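You operate a simulated robot arm through the tools that you are given. There is no shell and no other tool.

Carry out the task below with a simulated robot arm. There is one attempt and no reset: what you move stays moved.

## Task
Swap the used purple tube for the empty orange tube.
Fine: slide the arm to TUBE 1; the used tube goes in the black rack, the orange tube in its place; arm back over it; spill nothing. Set down upright: what you pick out, orange tube.

It is judged by the outcome, as a careful person would: the job done as asked, and still so three seconds after it is handed in. It fails if anything else is knocked over, pushed out of place, dropped, spilled or broken.

## Robot
A 6-joint arm with a two-finger gripper, fixed in place. Base frame: the origin is on the floor under the middle of its stand, x ahead of it, y to its left, z up. Readings come in mm, rad, newtons and seconds.
It reaches about 1572 mm from its shoulder. Its first joint turns from -2.897 to 2.897 rad. Payload 2.45 kg.
The tool frame sits at the grasp point between the pads (the TCP): z along the fingers, y along the line on which they close. The tips reach 20 mm beyond it. The gripper opens to 140 mm; its body begins 168 mm behind the TCP.
Orientation is that of the tool frame in the base frame, as a unit quaternion [x, y, z, w]. With the fingers straight down and closing along the base's y, the tool's x points along the base's -x, its y along +y and its z along -z.

## Interface
- The arm moves only by the tool arm_command. Its argument "rows" is a list of rows, each a list of 3 entries, a list of its own where there are three numbers: the finger opening in mm, from 0 to 140, then the shift along the tool's x, y, z in mm, then the turn, a rotation vector about the tool's x, y, z in rad. In form: [[gripper, [dx, dy, dz], [wx, wy, wz]], ...]. A call has 1 to 20 rows; each row shifts and turns the commanded pose from where the row before left it, along the tool's axes as they then stand. Rows are played at 5 a second. More than 50 mm and 0.15 rad between two rows, or a gripper value outside its range, and nothing of the call is played. Where a pose cannot be reached the arm comes as near as it can. A force on the tool above 40 N (or 10 N above the force at the start of the call, whichever is more), or a blocked arm, ends the call early, and 0.2 s more pass. Each finger travels about 45 mm/s and halts on what it meets, pressing with about 33 N; the grip force reading is that of the motor and also rises with nothing between the fingers. The clock runs only during rows and for 0.2 s after the last one: add rows that do not move to give the fingers time. It gives the time, the measured TCP pose, the force on the tool (base axes), the opening and the grip force at its end, in the units of the frame above (readings bear some noise), with the torque about the TCP (base axes, N m) and any sound that the robot's microphone picked up.
- Cameras (640 x 400 px; columns grow to the right, rows downward): "scene" is fixed at [43.8, 659.5, 1565.6]; the picture's right is [-0.30, -0.95, 0.00], its down [-0.52, 0.17, -0.84] and it looks along [0.80, -0.25, -0.55] (base axes); focal length 317 px, centre (320, 200). "wrist" rides on the gripper at [78, 11, -209] in the tool frame; the picture's right is [-0.14, 0.99, 0.00], its down [-0.92, -0.13, -0.37] and it looks along [-0.36, -0.05, 0.93] (tool axes); focal length 280 px, centre (320, 200). There is no depth. A picture from a camera that has moved, and an enlarged one, comes with that camera's place and axes in the base frame and with its lens. The place of the scene camera against the robot may be out by one fixed shift of up to 18 mm in any direction.
- snapshot(camera): a new picture of that camera. The clock stands still meanwhile.
- inspect(camera, box): a new picture of the part [left, top, right, bottom] of that camera's present view, enlarged. The clock stands still meanwhile.
- hand_in(): hands the job in; it is judged then, once.

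Nothing tells you positions but the pictures and the camera data. Unless the task says otherwise, let go and move clear before handing in.

The tools are called after "Call:" by a JSON object that holds its "fn" and its "kwargs". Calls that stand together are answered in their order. arm_command: Moves the arm, as the interface text tells. Its arguments: {"type":"object","properties":{"rows":{"type":"array","items":{"type":"array"}}},"required":["rows"]} The other tools are called the same way: snapshot (camera) takes a picture; inspect (camera, box) takes an enlarged picture of a part of a camera's view; hand_in () hands the job in.

At the start:

```text
t: 0.0
tcp_pos: [755.5, 310.3, 1192.3]
orientation: [0.0, 1.0, 0.0, -0.001]
force: [0.5, -0.6, -0.4]
moment: [-0.01, 0.01, 0.0]
grip_width: 140.1
gripper_force: 0.1
```

scene: 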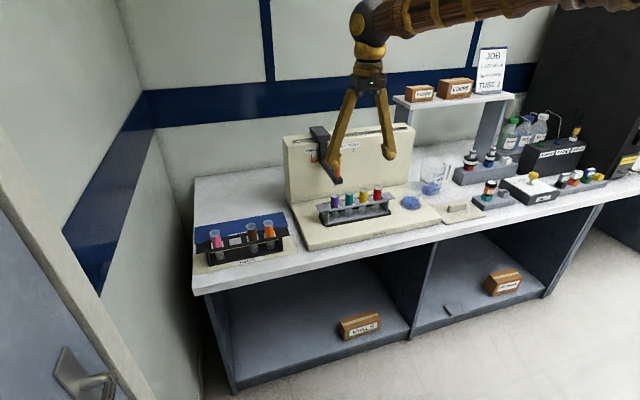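
wrist: 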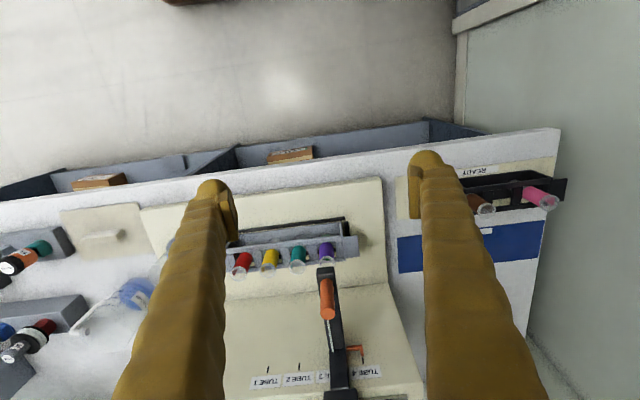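

I see a bench with a cream machine that has a sliding arm, a rack with four tubes in front of it, and a black rack at left with pink, brown and orange tubes. I'll enlarge the pictures before I move anything.

Call:
{"fn": "inspect", "kwargs": {"camera": "scene", "box": [270, 110, 430, 260]}}

Call:
{"fn": "inspect", "kwargs": {"camera": "scene", "box": [180, 190, 310, 290]}}

Call:
{"fn": "inspect", "kwargs": {"camera": "scene", "box": [400, 30, 640, 220]}}

Call:
{"fn": "inspect", "kwargs": {"camera": "wrist", "box": [220, 180, 420, 400]}}

Call:
{"fn": "inspect", "kwargs": {"camera": "wrist", "box": [390, 120, 590, 280]}}

```text
2.67 times, centred on (350, 185) of scene
camera zoom: at [43.8, 659.5, 1565.6], right [-0.3, -0.95, 0.0], down [-0.52, 0.17, -0.84], along [0.8, -0.25, -0.55], focal length 846 px, centre (240, 240)
```

zoom: 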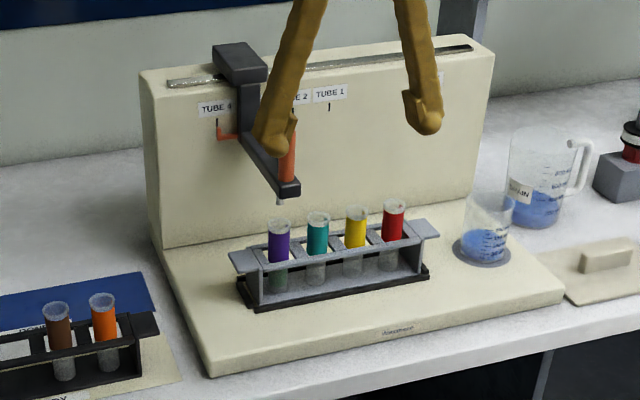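

```text
4.00 times, centred on (245, 240) of scene
camera zoom: at [43.8, 659.5, 1565.6], right [-0.3, -0.95, 0.0], down [-0.52, 0.17, -0.84], along [0.8, -0.25, -0.55], focal length 1269 px, centre (620, 40)
```

zoom: 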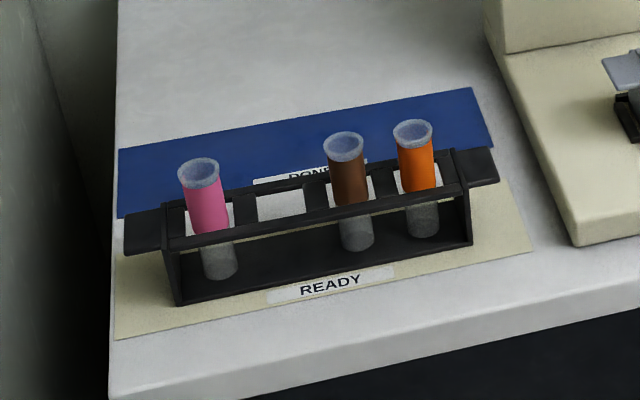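

```text
2.11 times, centred on (520, 125) of scene
camera zoom: at [43.8, 659.5, 1565.6], right [-0.3, -0.95, 0.0], down [-0.52, 0.17, -0.84], along [0.8, -0.25, -0.55], focal length 668 px, centre (-101, 358)
```

zoom: 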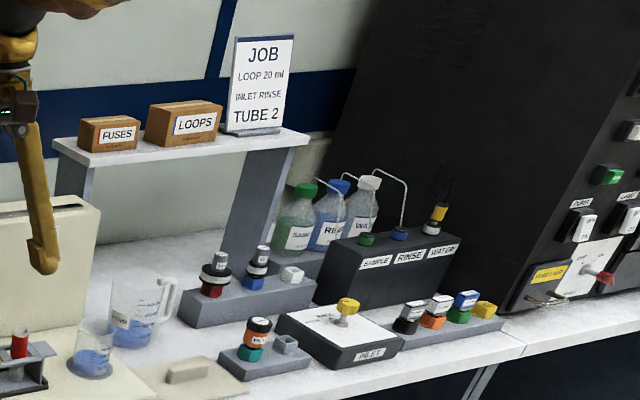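

```text
1.82 times, centred on (320, 290) of wrist
camera zoom: at [678.1, 319.7, 1401.0], right [0.14, 0.99, 0.0], down [0.92, -0.13, 0.37], along [0.36, -0.05, -0.93], focal length 510 px, centre (320, 36)
```

zoom: 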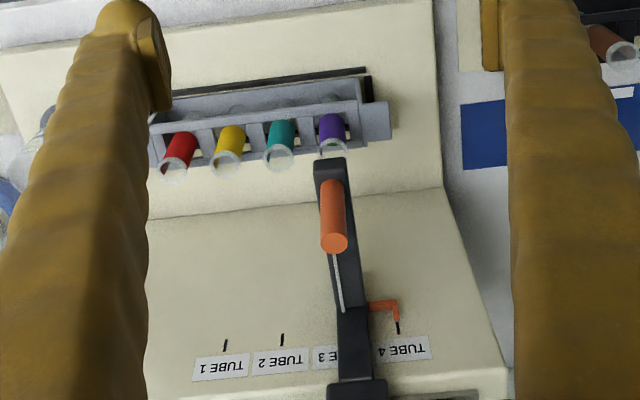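

```text
2.50 times, centred on (490, 200) of wrist
camera zoom: at [678.1, 319.7, 1401.0], right [0.14, 0.99, 0.0], down [0.92, -0.13, 0.37], along [0.36, -0.05, -0.93], focal length 701 px, centre (-105, 200)
```

zoom: 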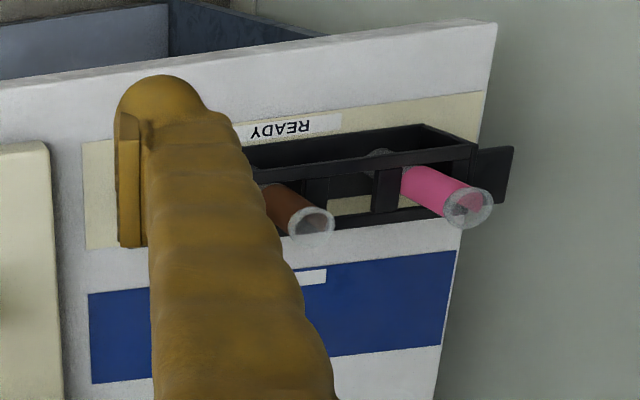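

The slide arm is parked at TUBE 4, over the purple tube. It has an upright orange knob on its end, which I place near (992, 286), reaching up to about z 1070. The black rack has one free slot, between pink and brown. I'll move closer at a safe height and look again.

Call:
{"fn": "arm_command", "kwargs": {"rows": [[140, [-20, -4, 0], [0, 0, 0]], [140, [-35, -6, 0], [0, 0, 0]], [140, [-35, -6, 0], [0, 0, 0]], [140, [-35, -6, 0], [0, 0, 0]], [140, [-20, -2, 0], [0, 0, 0]], [140, [0, 0, 0], [0, 0, 0]]]}}

Call:
{"fn": "snapshot", "kwargs": {"camera": "wrist"}}

Call:
{"fn": "snapshot", "kwargs": {"camera": "scene"}}

```text
t: 1.4
tcp_pos: [900.7, 285.0, 1193.6]
orientation: [0.001, 1.0, 0.0, -0.001]
force: [0.1, 0.0, -0.6]
moment: [-0.01, 0.02, -0.02]
grip_width: 140.0
gripper_force: 0.1
```

```text
taken
camera wrist: at [823.1, 295.3, 1401.6], right [0.14, 0.99, 0.0], down [0.92, -0.13, 0.37], along [0.36, -0.05, -0.93], focal length 280 px, centre (320, 200)
```

wrist: 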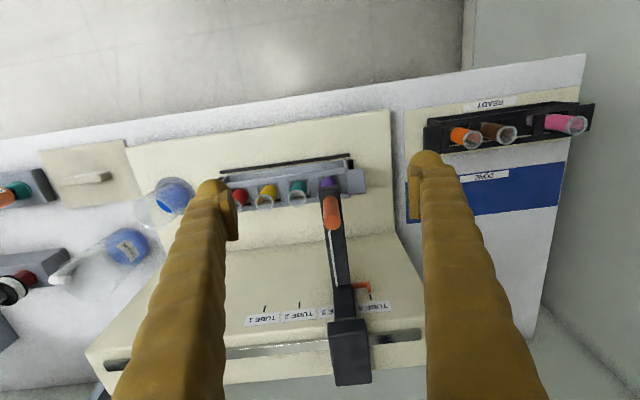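

```text
taken
```

scene: 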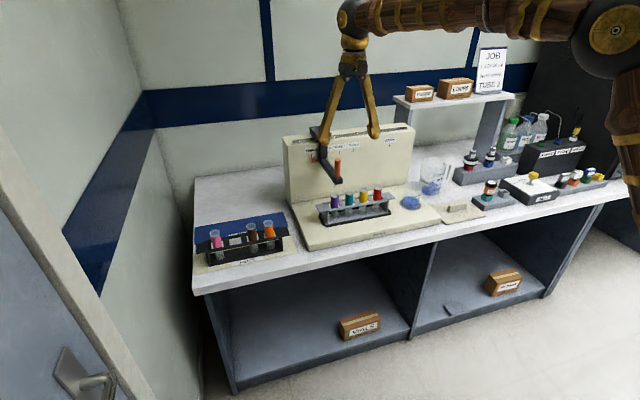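

Call:
{"fn": "inspect", "kwargs": {"camera": "wrist", "box": [220, 140, 420, 390]}}

Call:
{"fn": "inspect", "kwargs": {"camera": "wrist", "box": [400, 80, 600, 220]}}

Call:
{"fn": "inspect", "kwargs": {"camera": "scene", "box": [280, 110, 420, 230]}}

```text
1.60 times, centred on (320, 265) of wrist
camera zoom: at [823.1, 295.3, 1401.6], right [0.14, 0.99, 0.0], down [0.92, -0.13, 0.37], along [0.36, -0.05, -0.93], focal length 449 px, centre (320, 96)
```

zoom: 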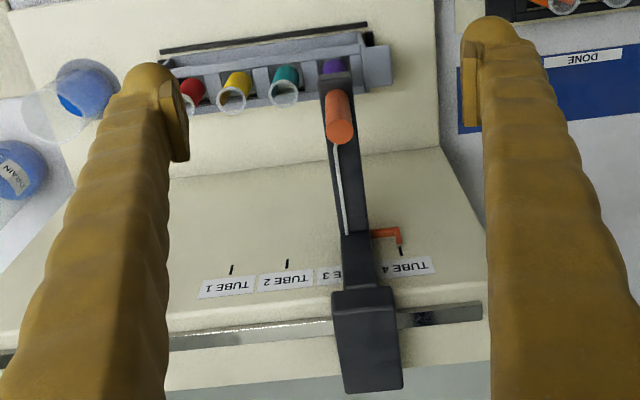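

```text
2.86 times, centred on (500, 150) of wrist
camera zoom: at [823.1, 295.3, 1401.6], right [0.14, 0.99, 0.0], down [0.92, -0.13, 0.37], along [0.36, -0.05, -0.93], focal length 801 px, centre (-194, 343)
```

zoom: 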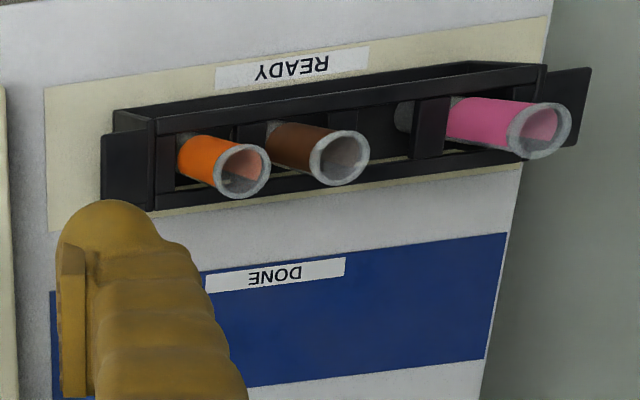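

```text
3.33 times, centred on (350, 170) of scene
camera zoom: at [43.8, 659.5, 1565.6], right [-0.3, -0.95, 0.0], down [-0.52, 0.17, -0.84], along [0.8, -0.25, -0.55], focal length 1058 px, centre (220, 300)
```

zoom: 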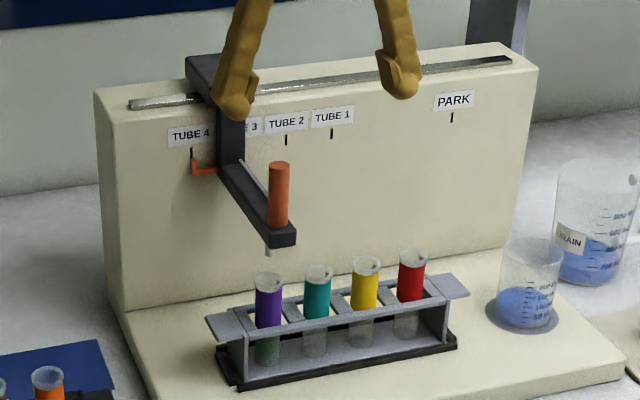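

The knob stands near (980, 290), from about z 1004 to 1078. I'll hover above it and check the alignment in the wrist view.

Call:
{"fn": "arm_command", "kwargs": {"rows": [[140, [-20, 1, 15], [0, 0, 0]], [140, [-30, 2, 25], [0, 0, 0]], [140, [-20, 2, 20], [0, 0, 0]], [140, [-9, 0, 10], [0, 0, 0]], [140, [0, 0, 0], [0, 0, 0]]]}}

Call:
{"fn": "snapshot", "kwargs": {"camera": "wrist"}}

Call:
{"fn": "inspect", "kwargs": {"camera": "scene", "box": [280, 90, 420, 230]}}

```text
t: 2.6
tcp_pos: [979.4, 290.8, 1122.7]
orientation: [0.001, 1.0, 0.0, -0.001]
force: [0.8, -0.1, -1.1]
moment: [-0.01, 0.0, -0.01]
grip_width: 140.1
gripper_force: 0.0
```

```text
taken
camera wrist: at [901.5, 300.4, 1330.4], right [0.14, 0.99, 0.0], down [0.92, -0.13, 0.37], along [0.36, -0.05, -0.93], focal length 280 px, centre (320, 200)
```

wrist: 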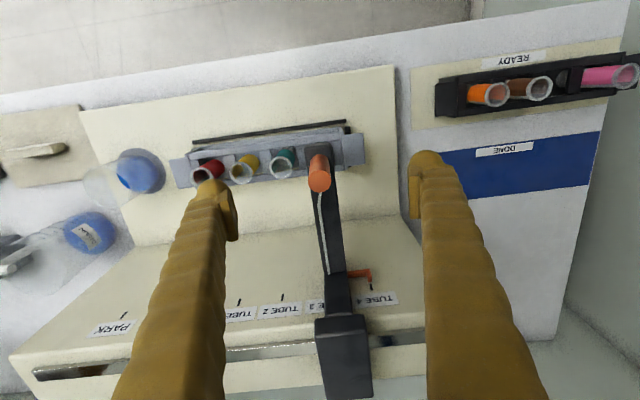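

```text
2.86 times, centred on (350, 160) of scene
camera zoom: at [43.8, 659.5, 1565.6], right [-0.3, -0.95, 0.0], down [-0.52, 0.17, -0.84], along [0.8, -0.25, -0.55], focal length 907 px, centre (234, 314)
```

zoom: 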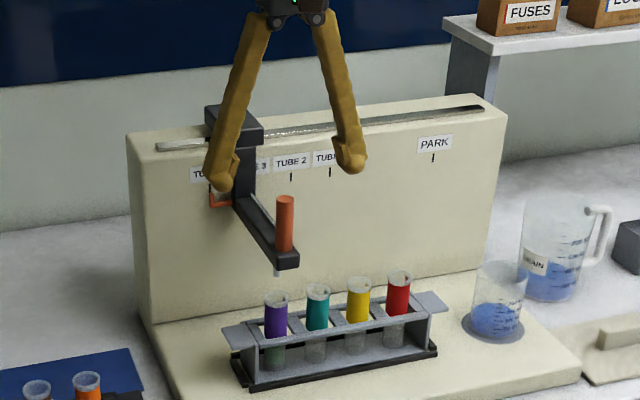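

The knob is centred between the fingers, perhaps 5 mm further forward. I'll descend around it, keeping above the beam, and close gently.

Call:
{"fn": "arm_command", "kwargs": {"rows": [[140, [-5, 0, 20], [0, 0, 0]], [140, [0, 0, 25], [0, 0, 0]], [140, [0, 0, 18], [0, 0, 0]], [140, [0, 0, 7], [0, 0, 0]], [140, [0, 0, 0], [0, 0, 0]]]}}

Call:
{"fn": "snapshot", "kwargs": {"camera": "wrist"}}

Call:
{"fn": "inspect", "kwargs": {"camera": "scene", "box": [280, 90, 420, 230]}}

```text
t: 3.8
tcp_pos: [984.9, 291.0, 1051.0]
orientation: [0.0, 1.0, 0.0, 0.0]
force: [0.5, 0.5, 0.4]
moment: [-0.01, -0.02, 0.01]
grip_width: 139.9
gripper_force: 0.1
```

```text
taken
camera wrist: at [906.6, 300.7, 1259.7], right [0.14, 0.99, 0.0], down [0.92, -0.13, 0.37], along [0.37, -0.05, -0.93], focal length 280 px, centre (320, 200)
```

wrist: 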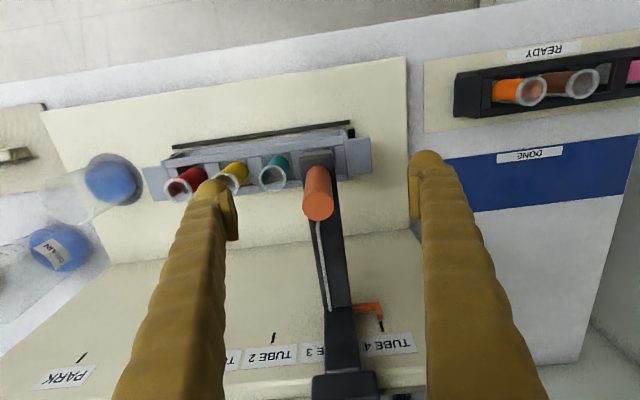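

```text
2.86 times, centred on (350, 160) of scene
camera zoom: at [43.8, 659.5, 1565.6], right [-0.3, -0.95, 0.0], down [-0.52, 0.17, -0.84], along [0.8, -0.25, -0.55], focal length 907 px, centre (234, 314)
```

zoom: 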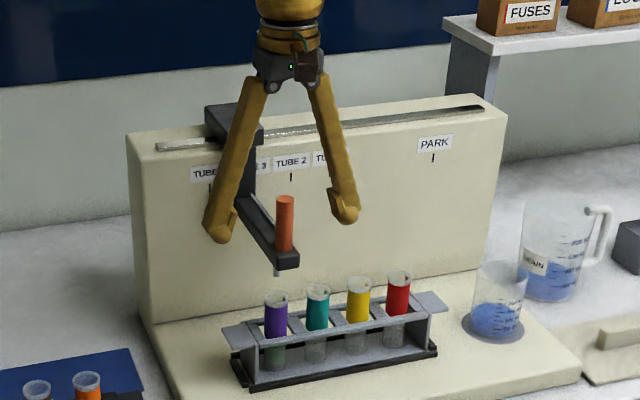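

The knob is right between the open fingers and clear of the beam. I'll close on it now.

Call:
{"fn": "arm_command", "kwargs": {"rows": [[100, [0, 0, 0], [0, 0, 0]], [70, [0, 0, 0], [0, 0, 0]], [50, [0, 0, 0], [0, 0, 0]], [38, [0, 0, 0], [0, 0, 0]], [30, [0, 0, 0], [0, 0, 0]], [24, [0, 0, 0], [0, 0, 0]], [18, [0, 0, 0], [0, 0, 0]], [15, [0, 0, 0], [0, 0, 0]], [15, [0, 0, 0], [0, 0, 0]]]}}

Call:
{"fn": "snapshot", "kwargs": {"camera": "wrist"}}

Call:
{"fn": "inspect", "kwargs": {"camera": "scene", "box": [280, 90, 420, 230]}}

```text
t: 5.8
tcp_pos: [984.7, 290.3, 1051.3]
orientation: [0.0, 1.0, 0.0, 0.0]
force: [-0.1, -2.5, -1.8]
moment: [-0.03, 0.02, 0.01]
grip_width: 20.8
gripper_force: 37.7
```

```text
taken
camera wrist: at [906.6, 300.6, 1259.8], right [0.14, 0.99, 0.0], down [0.92, -0.13, 0.37], along [0.36, -0.05, -0.93], focal length 280 px, centre (320, 200)
```

wrist: 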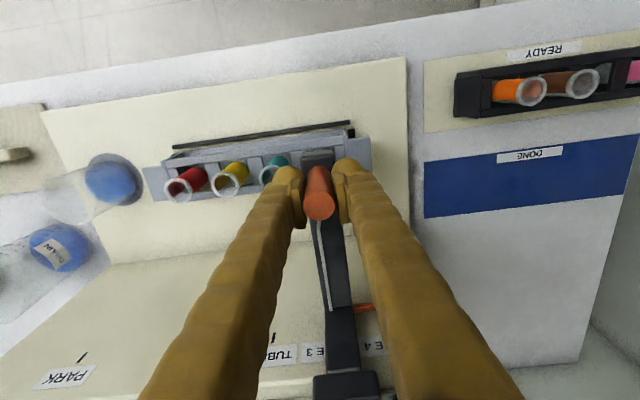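

```text
2.86 times, centred on (350, 160) of scene
camera zoom: at [43.8, 659.5, 1565.6], right [-0.3, -0.95, 0.0], down [-0.52, 0.17, -0.84], along [0.8, -0.25, -0.55], focal length 907 px, centre (234, 314)
```

zoom: 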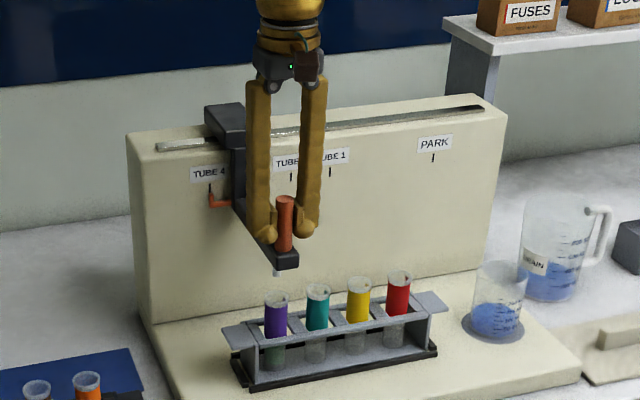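

The knob is held, with the fingers about 21 mm apart, and the rail runs along the base's y axis within the noise. I'll start sliding slowly towards TUBE 1 and watch the force.

Call:
{"fn": "arm_command", "kwargs": {"rows": [[15, [0, -5, 0], [0, 0, 0]], [15, [0, -10, 0], [0, 0, 0]], [15, [0, -15, 0], [0, 0, 0]], [15, [0, -15, 0], [0, 0, 0]], [15, [0, -10, 0], [0, 0, 0]], [15, [0, -5, 0], [0, 0, 0]], [15, [0, 0, 0], [0, 0, 0]]]}}

Call:
{"fn": "inspect", "kwargs": {"camera": "scene", "box": [280, 90, 420, 230]}}

```text
t: 7.4
tcp_pos: [985.6, 230.4, 1050.5]
orientation: [0.0, 1.0, 0.001, -0.001]
force: [-20.8, 1.9, -15.0]
moment: [0.0, 0.27, -0.04]
grip_width: 20.8
gripper_force: 44.5
```

```text
2.86 times, centred on (350, 160) of scene
camera zoom: at [43.8, 659.5, 1565.6], right [-0.3, -0.95, 0.0], down [-0.52, 0.17, -0.84], along [0.8, -0.25, -0.55], focal length 907 px, centre (234, 314)
```

zoom: 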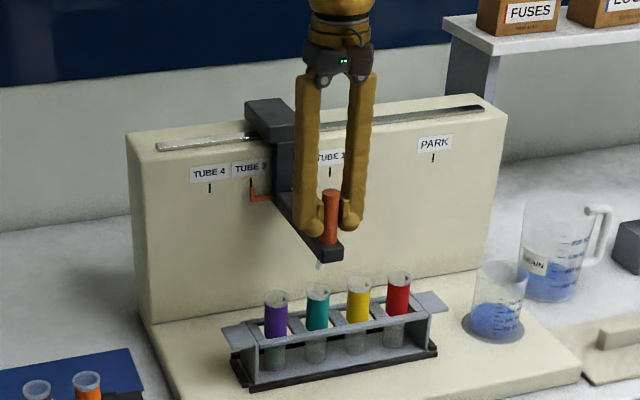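

The arm has come one stop along, but some side force (about 20 N in x and 15 N in z) has built up from the tight grip. I'll loosen the fingers to a slack cage around the knob to let that go, then push on.

Call:
{"fn": "arm_command", "kwargs": {"rows": [[24, [0, 0, 0], [0, 0, 0]], [26, [0, 0, 0], [0, 0, 0]], [26, [0, 0, 0], [0, 0, 0]]]}}

Call:
{"fn": "inspect", "kwargs": {"camera": "scene", "box": [280, 90, 420, 230]}}

Call:
{"fn": "inspect", "kwargs": {"camera": "wrist", "box": [200, 120, 440, 400]}}

```text
t: 8.2
tcp_pos: [986.5, 229.3, 1051.5]
orientation: [0.0, 1.0, 0.001, 0.0]
force: [-0.5, 0.4, -0.2]
moment: [0.0, -0.01, 0.0]
grip_width: 25.8
gripper_force: 0.1
```

```text
2.86 times, centred on (350, 160) of scene
camera zoom: at [43.8, 659.5, 1565.6], right [-0.3, -0.95, 0.0], down [-0.52, 0.17, -0.84], along [0.8, -0.25, -0.55], focal length 907 px, centre (234, 314)
```

zoom: 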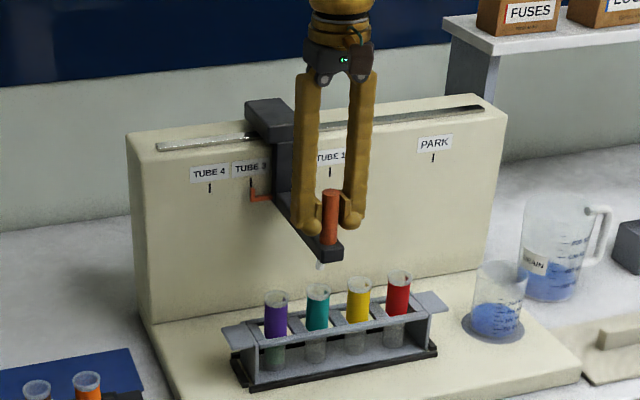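

```text
1.43 times, centred on (320, 260) of wrist
camera zoom: at [907.4, 239.8, 1260.9], right [0.14, 0.99, 0.0], down [0.92, -0.13, 0.37], along [0.37, -0.05, -0.93], focal length 401 px, centre (320, 114)
```

zoom: 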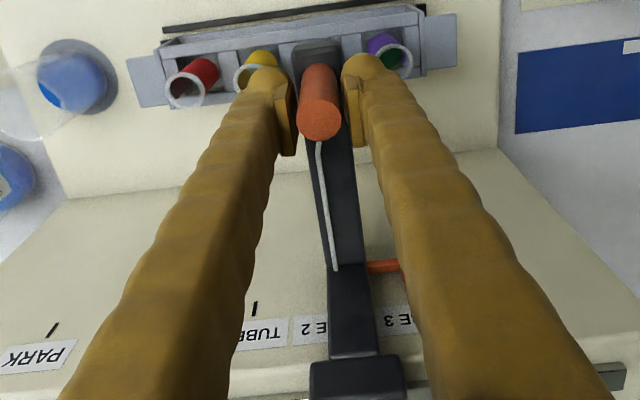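

The side force has gone. I'll push on with the slack cage to just short of TUBE 1 and then look.

Call:
{"fn": "arm_command", "kwargs": {"rows": [[26, [0, -4, 0], [0, 0, 0]], [26, [0, -8, 0], [0, 0, 0]], [26, [0, -13, 0], [0, 0, 0]], [26, [0, -15, 0], [0, 0, 0]], [26, [0, -15, 0], [0, 0, 0]], [26, [0, -15, 0], [0, 0, 0]], [26, [0, -15, 0], [0, 0, 0]], [26, [0, -13, 0], [0, 0, 0]], [26, [0, -10, 0], [0, 0, 0]], [26, [0, -6, 0], [0, 0, 0]], [26, [0, -4, 0], [0, 0, 0]], [26, [0, 0, 0], [0, 0, 0]]]}}

Call:
{"fn": "inspect", "kwargs": {"camera": "scene", "box": [280, 90, 420, 230]}}

Call:
{"fn": "inspect", "kwargs": {"camera": "wrist", "box": [200, 120, 440, 400]}}

```text
t: 10.8
tcp_pos: [985.8, 111.9, 1052.7]
orientation: [-0.001, 1.0, 0.001, 0.0]
force: [-0.6, -1.1, 0.2]
moment: [0.0, -0.01, -0.02]
grip_width: 26.2
gripper_force: 0.3
```

```text
2.86 times, centred on (350, 160) of scene
camera zoom: at [43.8, 659.5, 1565.6], right [-0.3, -0.95, 0.0], down [-0.52, 0.17, -0.84], along [0.8, -0.25, -0.55], focal length 907 px, centre (234, 314)
```

zoom: 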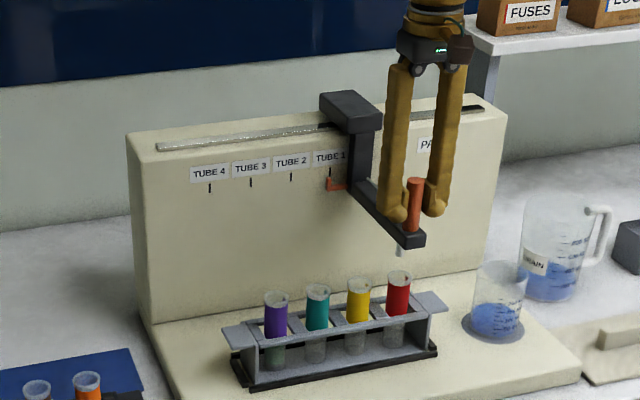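

```text
1.43 times, centred on (320, 260) of wrist
camera zoom: at [907.6, 122.5, 1260.5], right [0.14, 0.99, 0.0], down [0.92, -0.13, 0.37], along [0.36, -0.05, -0.93], focal length 401 px, centre (320, 114)
```

zoom: 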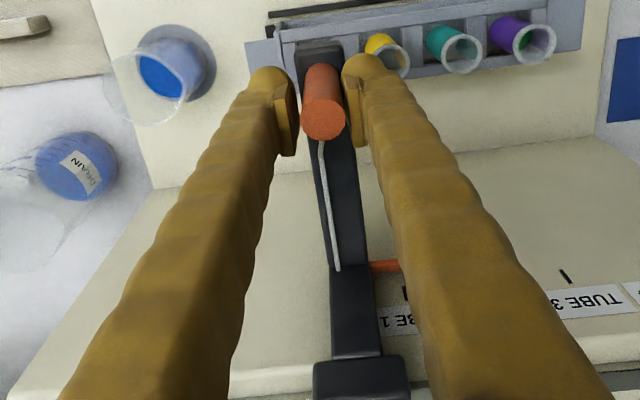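

Call:
{"fn": "inspect", "kwargs": {"camera": "scene", "box": [335, 130, 385, 165]}}

Call:
{"fn": "inspect", "kwargs": {"camera": "wrist", "box": [340, 290, 400, 350]}}

Call:
{"fn": "inspect", "kwargs": {"camera": "scene", "box": [345, 165, 405, 215]}}

```text
11.43 times, centred on (360, 148) of scene
camera zoom: at [43.8, 659.5, 1565.6], right [-0.3, -0.95, 0.0], down [-0.52, 0.17, -0.84], along [0.8, -0.25, -0.55], focal length 3627 px, centre (-137, 800)
```

zoom: 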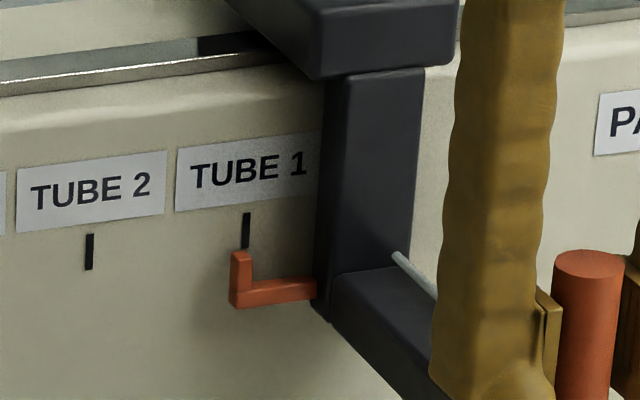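

```text
6.67 times, centred on (370, 320) of wrist
camera zoom: at [907.6, 122.5, 1260.5], right [0.14, 0.99, 0.0], down [0.92, -0.13, 0.37], along [0.36, -0.05, -0.93], focal length 1869 px, centre (-13, -600)
```

zoom: 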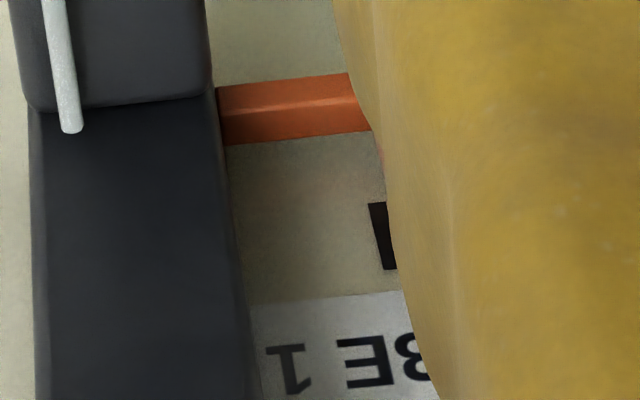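

```text
8.00 times, centred on (375, 190) of scene
camera zoom: at [43.8, 659.5, 1565.6], right [-0.3, -0.95, 0.0], down [-0.52, 0.17, -0.84], along [0.8, -0.25, -0.55], focal length 2539 px, centre (-120, 280)
```

zoom: 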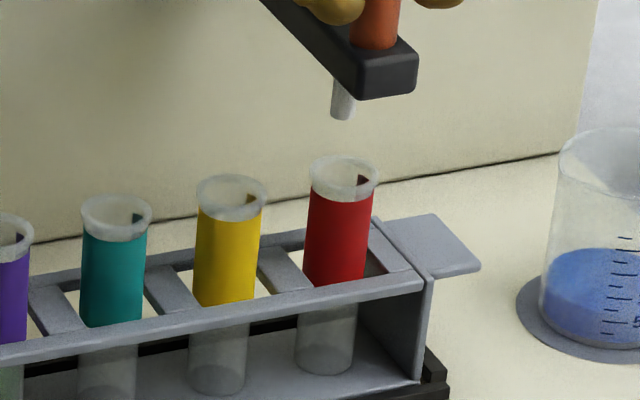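

From several views I now put the tube spacing at 60 mm, with the purple tube's top near (1000, 290, 925). The pointer is about 4 mm short of the TUBE 1 mark, so I'll nudge on a little and check.

Call:
{"fn": "arm_command", "kwargs": {"rows": [[26, [0, -2, 0], [0, 0, 0]], [26, [0, -2, 0], [0, 0, 0]], [26, [0, 0, 0], [0, 0, 0]]]}}

Call:
{"fn": "inspect", "kwargs": {"camera": "scene", "box": [335, 130, 385, 165]}}

Call:
{"fn": "inspect", "kwargs": {"camera": "scene", "box": [345, 165, 405, 215]}}

```text
t: 11.6
tcp_pos: [986.1, 108.8, 1051.6]
orientation: [0.0, 1.0, 0.0, 0.0]
force: [0.1, 0.0, 0.0]
moment: [0.01, 0.0, -0.03]
grip_width: 26.5
gripper_force: 0.4
```

```text
11.43 times, centred on (360, 148) of scene
camera zoom: at [43.8, 659.5, 1565.6], right [-0.3, -0.95, 0.0], down [-0.52, 0.17, -0.84], along [0.8, -0.25, -0.55], focal length 3627 px, centre (-137, 800)
```

zoom: 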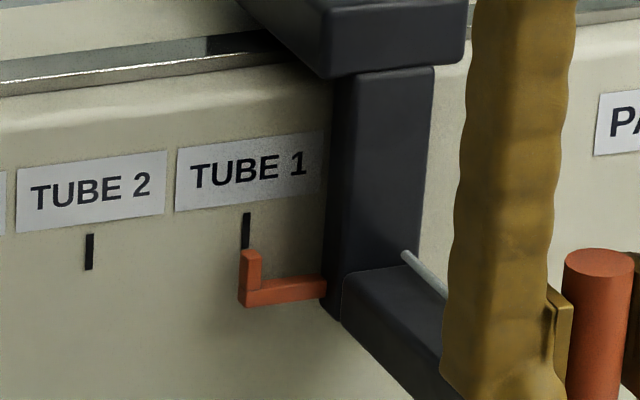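

```text
8.00 times, centred on (375, 190) of scene
camera zoom: at [43.8, 659.5, 1565.6], right [-0.3, -0.95, 0.0], down [-0.52, 0.17, -0.84], along [0.8, -0.25, -0.55], focal length 2539 px, centre (-120, 280)
```

zoom: 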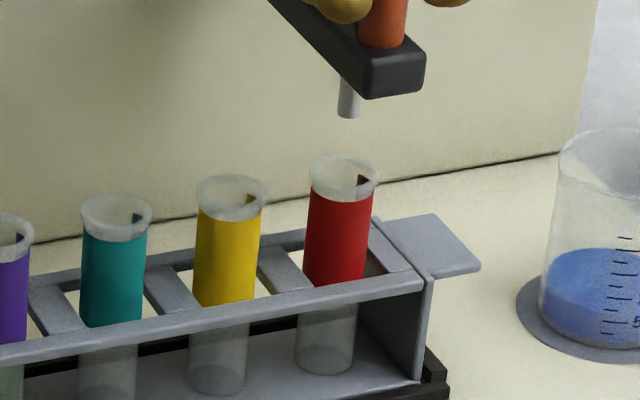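

The pointer is nearly on the mark, so I'll nudge it 1.5 mm more. Then I'll open the fingers, rise clear, and check the pointer with the fingers out of the way.

Call:
{"fn": "arm_command", "kwargs": {"rows": [[26, [0, -1.5, 0], [0, 0, 0]], [26, [0, 0, 0], [0, 0, 0]], [30, [0, 1.5, 0], [0, 0, 0]], [40, [0, 0, 0], [0, 0, 0]], [60, [0, 0, 0], [0, 0, 0]], [70, [0, 0, -5], [0, 0, 0]], [70, [0, 0, -15], [0, 0, 0]], [70, [0, 0, -30], [0, 0, 0]], [70, [0, 0, -35], [0, 0, 0]], [70, [0, 0, -30], [0, 0, 0]], [70, [0, 0, -15], [0, 0, 0]], [70, [0, 0, 0], [0, 0, 0]]]}}

Call:
{"fn": "inspect", "kwargs": {"camera": "scene", "box": [335, 130, 385, 165]}}

Call:
{"fn": "inspect", "kwargs": {"camera": "scene", "box": [310, 140, 430, 230]}}

Call:
{"fn": "snapshot", "kwargs": {"camera": "wrist"}}

```text
t: 14.2
tcp_pos: [985.6, 107.5, 1183.2]
orientation: [0.0, 1.0, 0.0, 0.0]
force: [-0.6, -0.6, -0.2]
moment: [-0.02, -0.01, -0.02]
grip_width: 70.0
gripper_force: 0.0
```

```text
11.43 times, centred on (360, 148) of scene
camera zoom: at [43.8, 659.5, 1565.6], right [-0.3, -0.95, 0.0], down [-0.52, 0.17, -0.84], along [0.8, -0.25, -0.55], focal length 3627 px, centre (-137, 800)
```

zoom: 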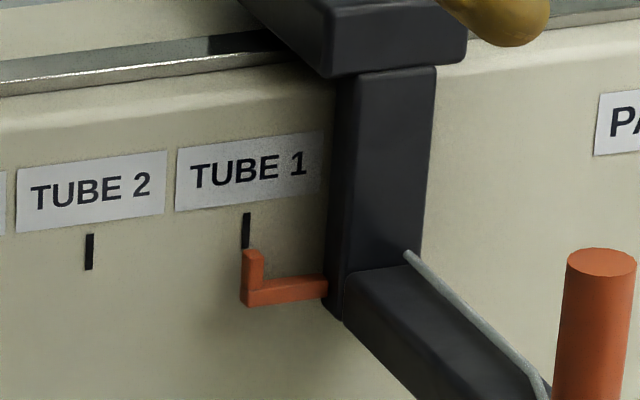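

```text
4.44 times, centred on (370, 185) of scene
camera zoom: at [43.8, 659.5, 1565.6], right [-0.3, -0.95, 0.0], down [-0.52, 0.17, -0.84], along [0.8, -0.25, -0.55], focal length 1410 px, centre (98, 267)
```

zoom: 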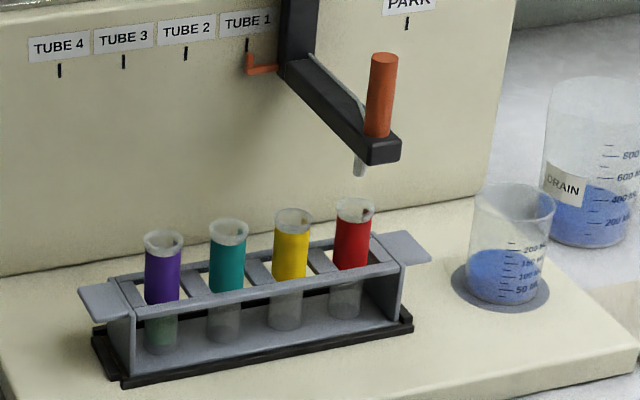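

```text
taken
camera wrist: at [907.8, 117.9, 1390.8], right [0.14, 0.99, 0.0], down [0.92, -0.13, 0.37], along [0.36, -0.05, -0.93], focal length 280 px, centre (320, 200)
```

wrist: 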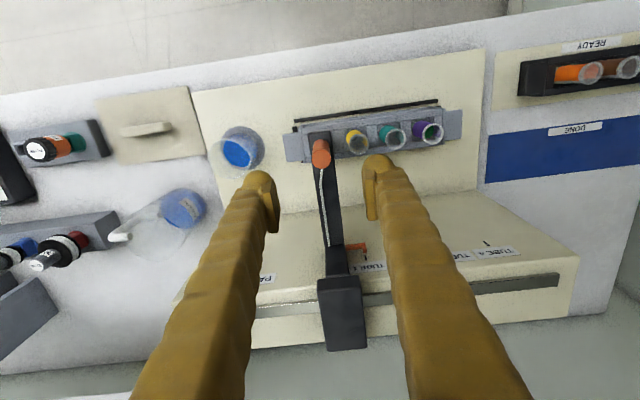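

Call:
{"fn": "inspect", "kwargs": {"camera": "wrist", "box": [300, 110, 480, 290]}}

Call:
{"fn": "inspect", "kwargs": {"camera": "scene", "box": [185, 190, 300, 280]}}

```text
2.22 times, centred on (390, 200) of wrist
camera zoom: at [907.8, 117.9, 1390.8], right [0.14, 0.99, 0.0], down [0.92, -0.13, 0.37], along [0.36, -0.05, -0.93], focal length 623 px, centre (164, 200)
```

zoom: 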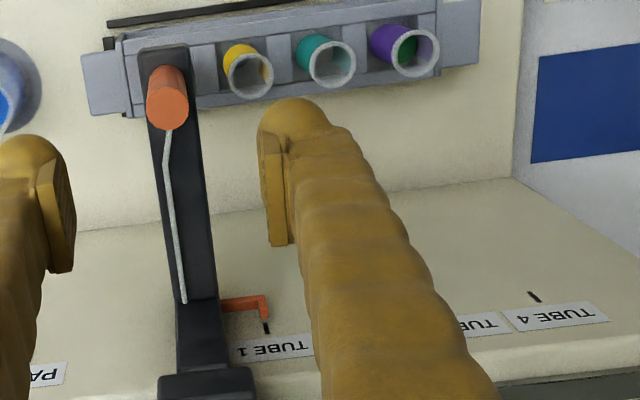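

```text
4.44 times, centred on (242, 235) of scene
camera zoom: at [43.8, 659.5, 1565.6], right [-0.3, -0.95, 0.0], down [-0.52, 0.17, -0.84], along [0.8, -0.25, -0.55], focal length 1410 px, centre (664, 44)
```

zoom: 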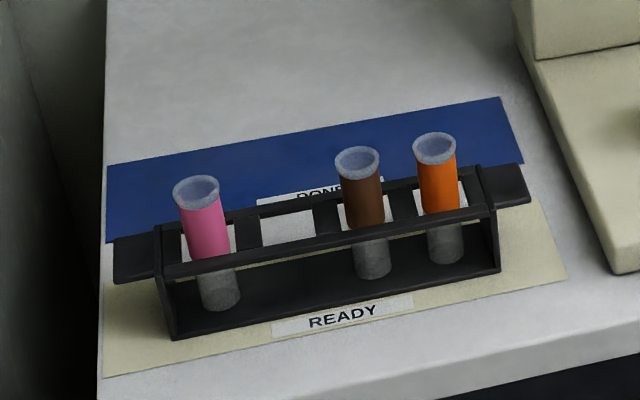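

The slide arm now sits at TUBE 1 with the pointer on its mark. Next I'll move over the purple tube and turn the gripper a quarter turn so it closes along x, which keeps the fingers out of the gaps between tubes.

Call:
{"fn": "arm_command", "kwargs": {"rows": [[70, [-4, 25, 0], [0, 0, 0]], [70, [-5, 45, 0], [0, 0, 0]], [70, [-5, 45, 0], [0, 0, 0]], [70, [0, 45, 0], [0, 0, 0]], [70, [0, 22, 0], [0, 0, -0.1]], [70, [0, 0, 0], [0, 0, -0.14]], [70, [0, 0, 0], [0, 0, -0.14]], [70, [0, 0, 0], [0, 0, -0.14]], [70, [0, 0, 0], [0, 0, -0.14]], [70, [0, 0, 0], [0, 0, -0.14]], [70, [0, 0, 0], [0, 0, -0.14]], [70, [0, 0, 0], [0, 0, -0.14]], [70, [0, 0, 0], [0, 0, -0.14]], [70, [0, 0, 0], [0, 0, -0.14]], [70, [0, 0, 0], [0, 0, -0.14]], [70, [0, 0, 0], [0, 0, -0.0708]], [70, [0, 0, 0], [0, 0, 0]]]}}

Call:
{"fn": "snapshot", "kwargs": {"camera": "wrist"}}

Call:
{"fn": "snapshot", "kwargs": {"camera": "scene"}}

```text
t: 17.8
tcp_pos: [999.3, 290.4, 1183.4]
orientation: [-0.707, 0.707, 0.0, 0.001]
force: [-0.4, 0.7, -0.5]
moment: [0.0, -0.01, 0.01]
grip_width: 70.0
gripper_force: 0.1
```

```text
taken
camera wrist: at [988.5, 212.2, 1391.0], right [-0.99, 0.14, 0.0], down [0.13, 0.92, 0.37], along [0.05, 0.36, -0.93], focal length 280 px, centre (320, 200)
```

wrist: 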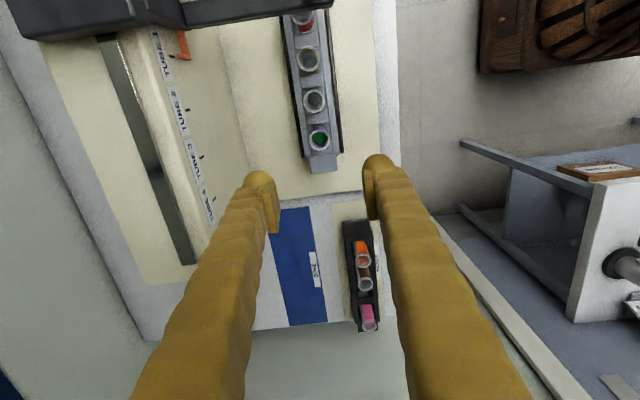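

```text
taken
```

scene: 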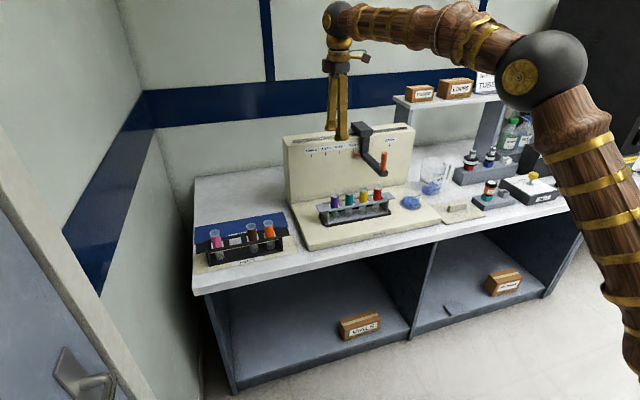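

Call:
{"fn": "inspect", "kwargs": {"camera": "wrist", "box": [270, 60, 370, 180]}}

Call:
{"fn": "inspect", "kwargs": {"camera": "wrist", "box": [310, 200, 410, 340]}}

```text
3.33 times, centred on (320, 120) of wrist
camera zoom: at [988.5, 212.2, 1391.0], right [-0.99, 0.14, 0.0], down [0.13, 0.92, 0.37], along [0.05, 0.36, -0.93], focal length 935 px, centre (320, 467)
```

zoom: 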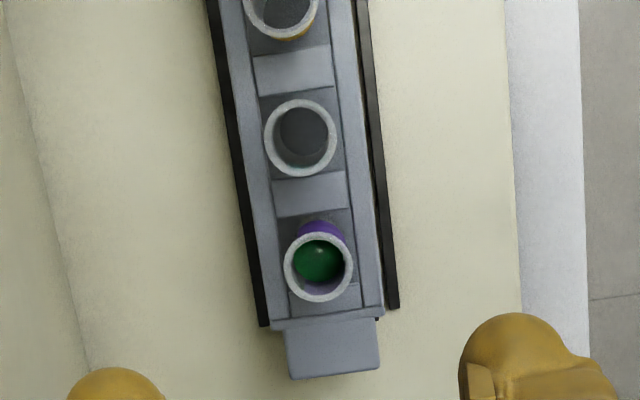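

```text
2.86 times, centred on (360, 270) of wrist
camera zoom: at [988.5, 212.2, 1391.0], right [-0.99, 0.14, 0.0], down [0.13, 0.92, 0.37], along [0.05, 0.36, -0.93], focal length 801 px, centre (206, 0)
```

zoom: 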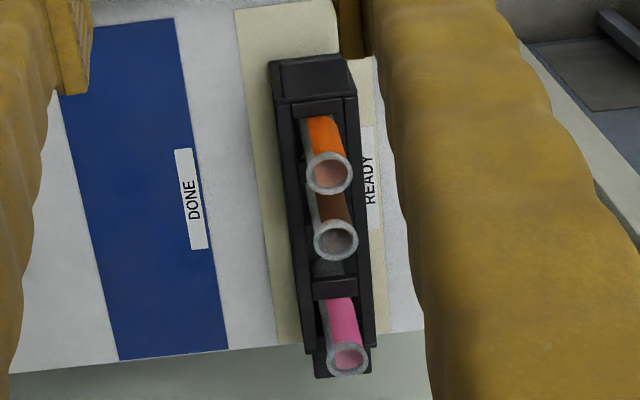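

I place the purple tube at about (1000, 290), with its top near z 925 and the rack's top near z 883. I'll descend part way and check again.

Call:
{"fn": "arm_command", "kwargs": {"rows": [[70, [0, 0, 20], [0, 0, 0]], [70, [0, 0, 45], [0, 0, 0]], [70, [0, 0, 50], [0, 0, 0]], [70, [0, 0, 50], [0, 0, 0]], [70, [0, 0, 30], [0, 0, 0]], [70, [0, 0, 13], [0, 0, 0]], [70, [0, 0, 0], [0, 0, 0]]]}}

Call:
{"fn": "snapshot", "kwargs": {"camera": "wrist"}}

Call:
{"fn": "inspect", "kwargs": {"camera": "scene", "box": [290, 110, 410, 230]}}

```text
t: 19.4
tcp_pos: [1002.1, 291.6, 973.7]
orientation: [-0.707, 0.708, 0.0, 0.0]
force: [0.0, 0.2, 0.2]
moment: [0.01, 0.04, -0.01]
grip_width: 69.9
gripper_force: 0.1
```

```text
taken
camera wrist: at [990.2, 212.0, 1182.3], right [-0.99, 0.14, 0.0], down [0.13, 0.92, 0.37], along [0.05, 0.37, -0.93], focal length 280 px, centre (320, 200)
```

wrist: 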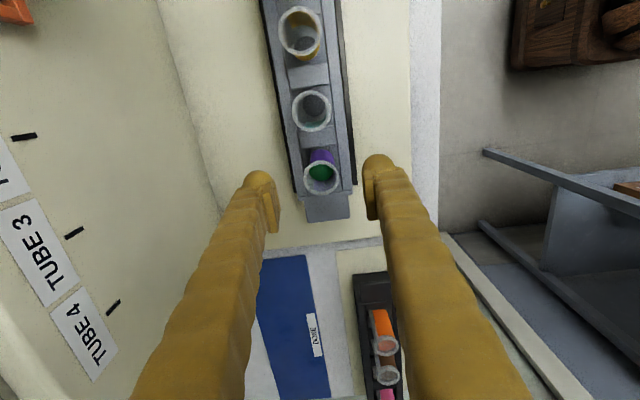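

```text
3.33 times, centred on (350, 170) of scene
camera zoom: at [43.8, 659.5, 1565.6], right [-0.3, -0.95, 0.0], down [-0.52, 0.17, -0.84], along [0.8, -0.25, -0.55], focal length 1058 px, centre (220, 300)
```

zoom: 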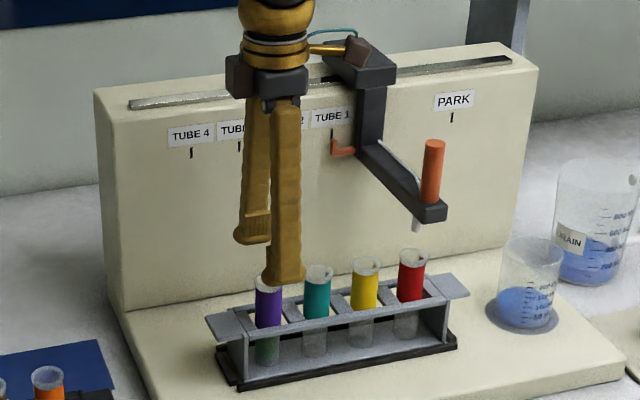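

Call:
{"fn": "inspect", "kwargs": {"camera": "wrist", "box": [240, 60, 400, 220]}}

```text
2.50 times, centred on (320, 140) of wrist
camera zoom: at [990.2, 212.0, 1182.3], right [-0.99, 0.14, 0.0], down [0.13, 0.92, 0.37], along [0.05, 0.37, -0.93], focal length 701 px, centre (320, 350)
```

zoom: 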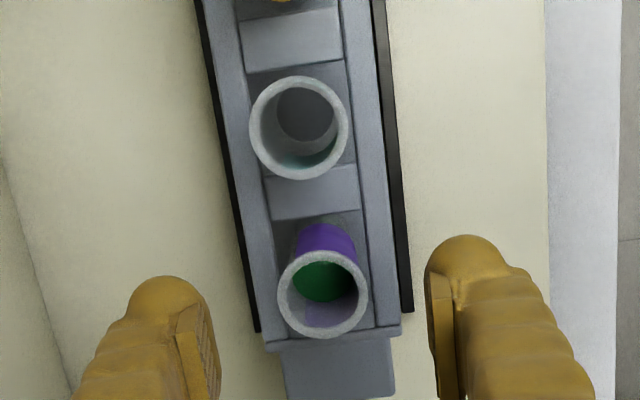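

The tube sits exactly under the grasp point. I'll go down until the fingertips are just above the rack top.

Call:
{"fn": "arm_command", "kwargs": {"rows": [[70, [0, 0, 15], [0, 0, 0]], [70, [0, 0, 20], [0, 0, 0]], [70, [0, 0, 15], [0, 0, 0]], [70, [0, 0, 6], [0, 0, 0]], [70, [0, 0, 3], [0, 0, 0]], [70, [0, 0, 0], [0, 0, 0]]]}}

Call:
{"fn": "inspect", "kwargs": {"camera": "wrist", "box": [240, 100, 400, 260]}}

Call:
{"fn": "inspect", "kwargs": {"camera": "scene", "box": [315, 160, 395, 230]}}

```text
t: 20.8
tcp_pos: [999.4, 289.0, 914.1]
orientation: [-0.707, 0.707, 0.001, 0.0]
force: [0.0, -0.3, -1.1]
moment: [0.02, 0.0, 0.0]
grip_width: 70.1
gripper_force: 0.1
```

```text
2.50 times, centred on (320, 180) of wrist
camera zoom: at [988.3, 210.7, 1124.0], right [-0.99, 0.14, 0.0], down [0.13, 0.92, 0.37], along [0.05, 0.36, -0.93], focal length 701 px, centre (320, 250)
```

zoom: 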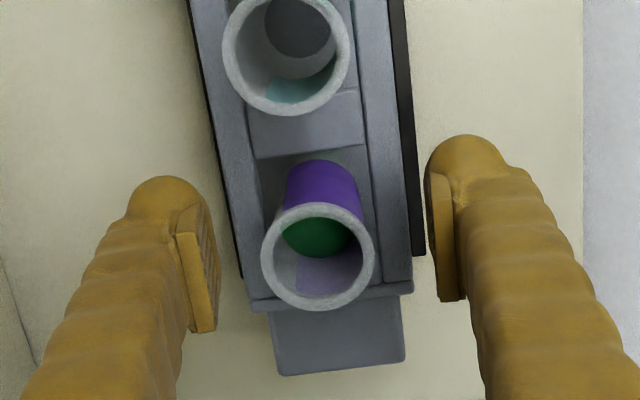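

```text
5.71 times, centred on (355, 195) of scene
camera zoom: at [43.8, 659.5, 1565.6], right [-0.3, -0.95, 0.0], down [-0.52, 0.17, -0.84], along [0.8, -0.25, -0.55], focal length 1813 px, centre (120, 229)
```

zoom: 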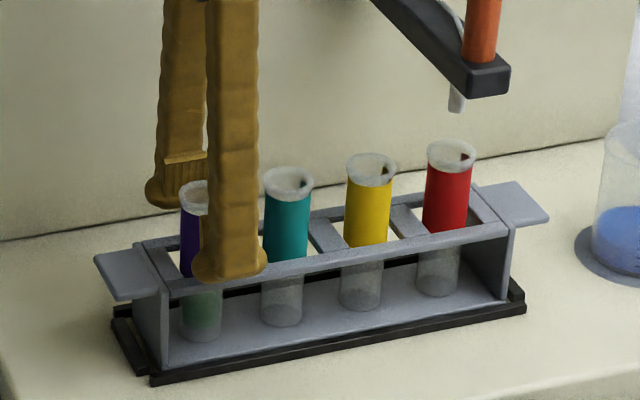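

The fingertips straddle the tube clear of the rail. I'll shift 1.5 mm to centre, drop 2 mm and close gently.

Call:
{"fn": "arm_command", "kwargs": {"rows": [[60, [-1.5, 0, 2], [0, 0, 0]], [50, [0, 0, 0], [0, 0, 0]], [44, [0, 0, 0], [0, 0, 0]], [40, [0, 0, 0], [0, 0, 0]], [37, [0, 0, 0], [0, 0, 0]], [34, [0, 0, 0], [0, 0, 0]], [31, [0, 0, 0], [0, 0, 0]], [28, [0, 0, 0], [0, 0, 0]], [25, [0, 0, 0], [0, 0, 0]], [22, [0, 0, 0], [0, 0, 0]], [22, [0, 0, 0], [0, 0, 0]]]}}

Call:
{"fn": "inspect", "kwargs": {"camera": "wrist", "box": [240, 100, 400, 260]}}

Call:
{"fn": "inspect", "kwargs": {"camera": "scene", "box": [315, 160, 395, 230]}}

```text
t: 23.2
tcp_pos: [999.7, 291.1, 914.8]
orientation: [-0.707, 0.707, 0.0, 0.001]
force: [0.6, -0.6, 0.0]
moment: [-0.01, 0.01, -0.01]
grip_width: 29.1
gripper_force: 33.0
```

```text
2.50 times, centred on (320, 180) of wrist
camera zoom: at [988.6, 212.4, 1122.1], right [-0.99, 0.14, 0.0], down [0.13, 0.92, 0.37], along [0.05, 0.36, -0.93], focal length 701 px, centre (320, 250)
```

zoom: 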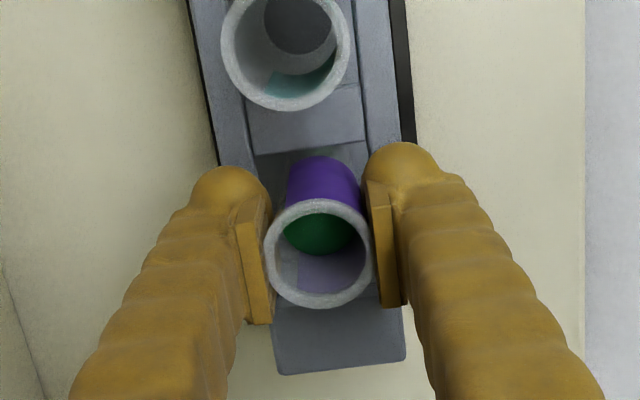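

```text
5.71 times, centred on (355, 195) of scene
camera zoom: at [43.8, 659.5, 1565.6], right [-0.3, -0.95, 0.0], down [-0.52, 0.17, -0.84], along [0.8, -0.25, -0.55], focal length 1813 px, centre (120, 229)
```

zoom: 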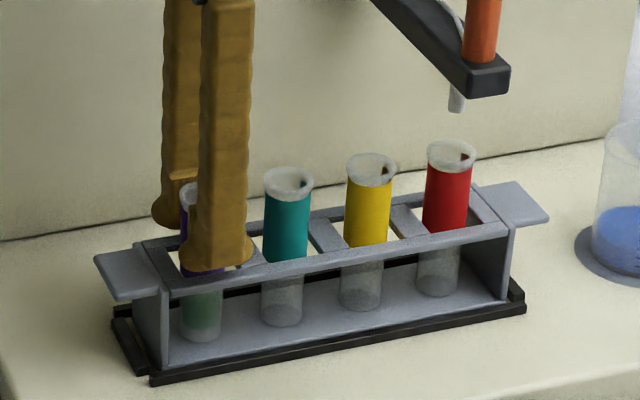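

The tube's body is gripped at 29 mm with no side load. I'll lift straight up slowly and check that the rack stays put.

Call:
{"fn": "arm_command", "kwargs": {"rows": [[22, [0, 0, -3], [0, 0, 0]], [22, [0, 0, -6], [0, 0, 0]], [22, [0, 0, -8], [0, 0, 0]], [22, [0, 0, -8], [0, 0, 0]], [22, [0, 0, -5], [0, 0, 0]], [22, [0, 0, 0], [0, 0, 0]]]}}

Call:
{"fn": "inspect", "kwargs": {"camera": "scene", "box": [315, 160, 395, 230]}}

Call:
{"fn": "inspect", "kwargs": {"camera": "wrist", "box": [240, 100, 400, 260]}}

```text
t: 24.6
tcp_pos: [999.6, 291.6, 944.3]
orientation: [-0.707, 0.707, 0.0, 0.0]
force: [-0.5, 0.6, -0.7]
moment: [-0.02, 0.01, -0.01]
grip_width: 29.2
gripper_force: 33.1
```

```text
5.71 times, centred on (355, 195) of scene
camera zoom: at [43.8, 659.5, 1565.6], right [-0.3, -0.95, 0.0], down [-0.52, 0.17, -0.84], along [0.8, -0.25, -0.55], focal length 1813 px, centre (120, 229)
```

zoom: 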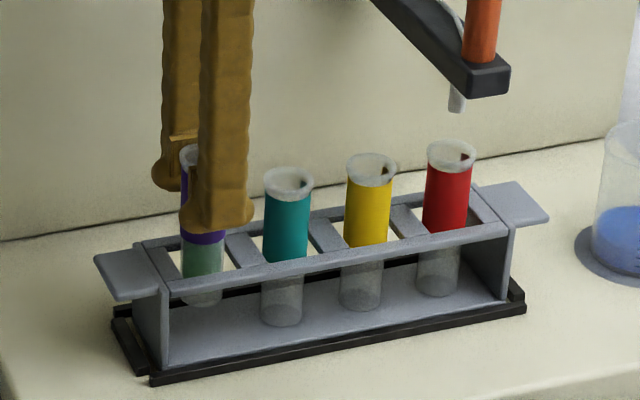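

```text
2.50 times, centred on (320, 180) of wrist
camera zoom: at [988.2, 212.9, 1152.2], right [-0.99, 0.14, 0.0], down [0.13, 0.92, 0.37], along [0.05, 0.36, -0.93], focal length 701 px, centre (320, 250)
```

zoom: 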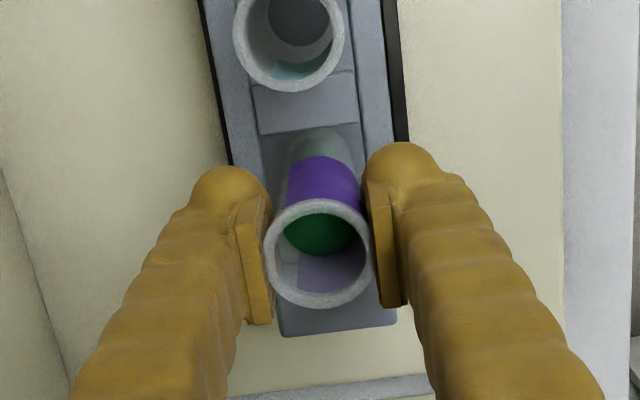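

The tube comes out cleanly and the rack hasn't moved. I'll lift it well clear of everything.

Call:
{"fn": "arm_command", "kwargs": {"rows": [[22, [0, 0, -4], [0, 0, 0]], [22, [0, 0, -8], [0, 0, 0]], [22, [0, 0, -14], [0, 0, 0]], [22, [0, 0, -18], [0, 0, 0]], [22, [0, 0, -20], [0, 0, 0]], [22, [0, 0, -20], [0, 0, 0]], [22, [0, 0, -16], [0, 0, 0]], [22, [0, 0, -10], [0, 0, 0]], [22, [0, 0, -6], [0, 0, 0]], [22, [0, 0, -2], [0, 0, 0]], [22, [0, 0, 0], [0, 0, 0]]]}}

Call:
{"fn": "inspect", "kwargs": {"camera": "scene", "box": [290, 110, 410, 230]}}

Call:
{"fn": "snapshot", "kwargs": {"camera": "wrist"}}

```text
t: 27.0
tcp_pos: [998.7, 292.5, 1061.5]
orientation: [0.707, -0.707, 0.0, 0.0]
force: [-0.6, -0.7, -1.0]
moment: [0.04, 0.01, 0.02]
grip_width: 29.0
gripper_force: 33.1
```

```text
3.33 times, centred on (350, 170) of scene
camera zoom: at [43.8, 659.5, 1565.6], right [-0.3, -0.95, 0.0], down [-0.52, 0.17, -0.84], along [0.8, -0.25, -0.55], focal length 1058 px, centre (220, 300)
```

zoom: 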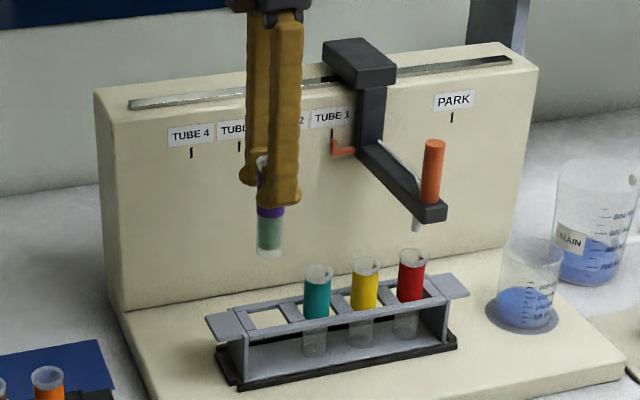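

```text
taken
camera wrist: at [988.3, 213.4, 1269.8], right [-0.99, 0.14, 0.0], down [0.13, 0.92, 0.37], along [0.05, 0.36, -0.93], focal length 280 px, centre (320, 200)
```

wrist: 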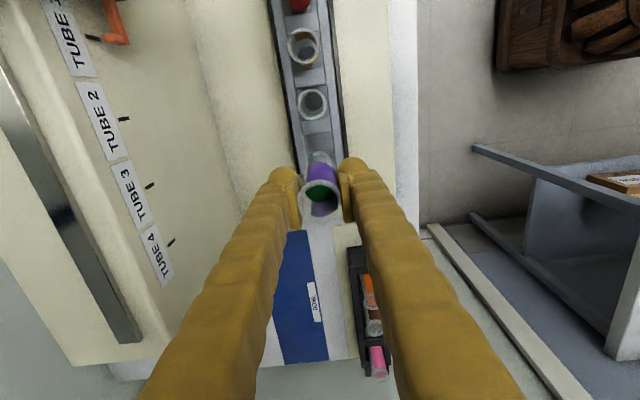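

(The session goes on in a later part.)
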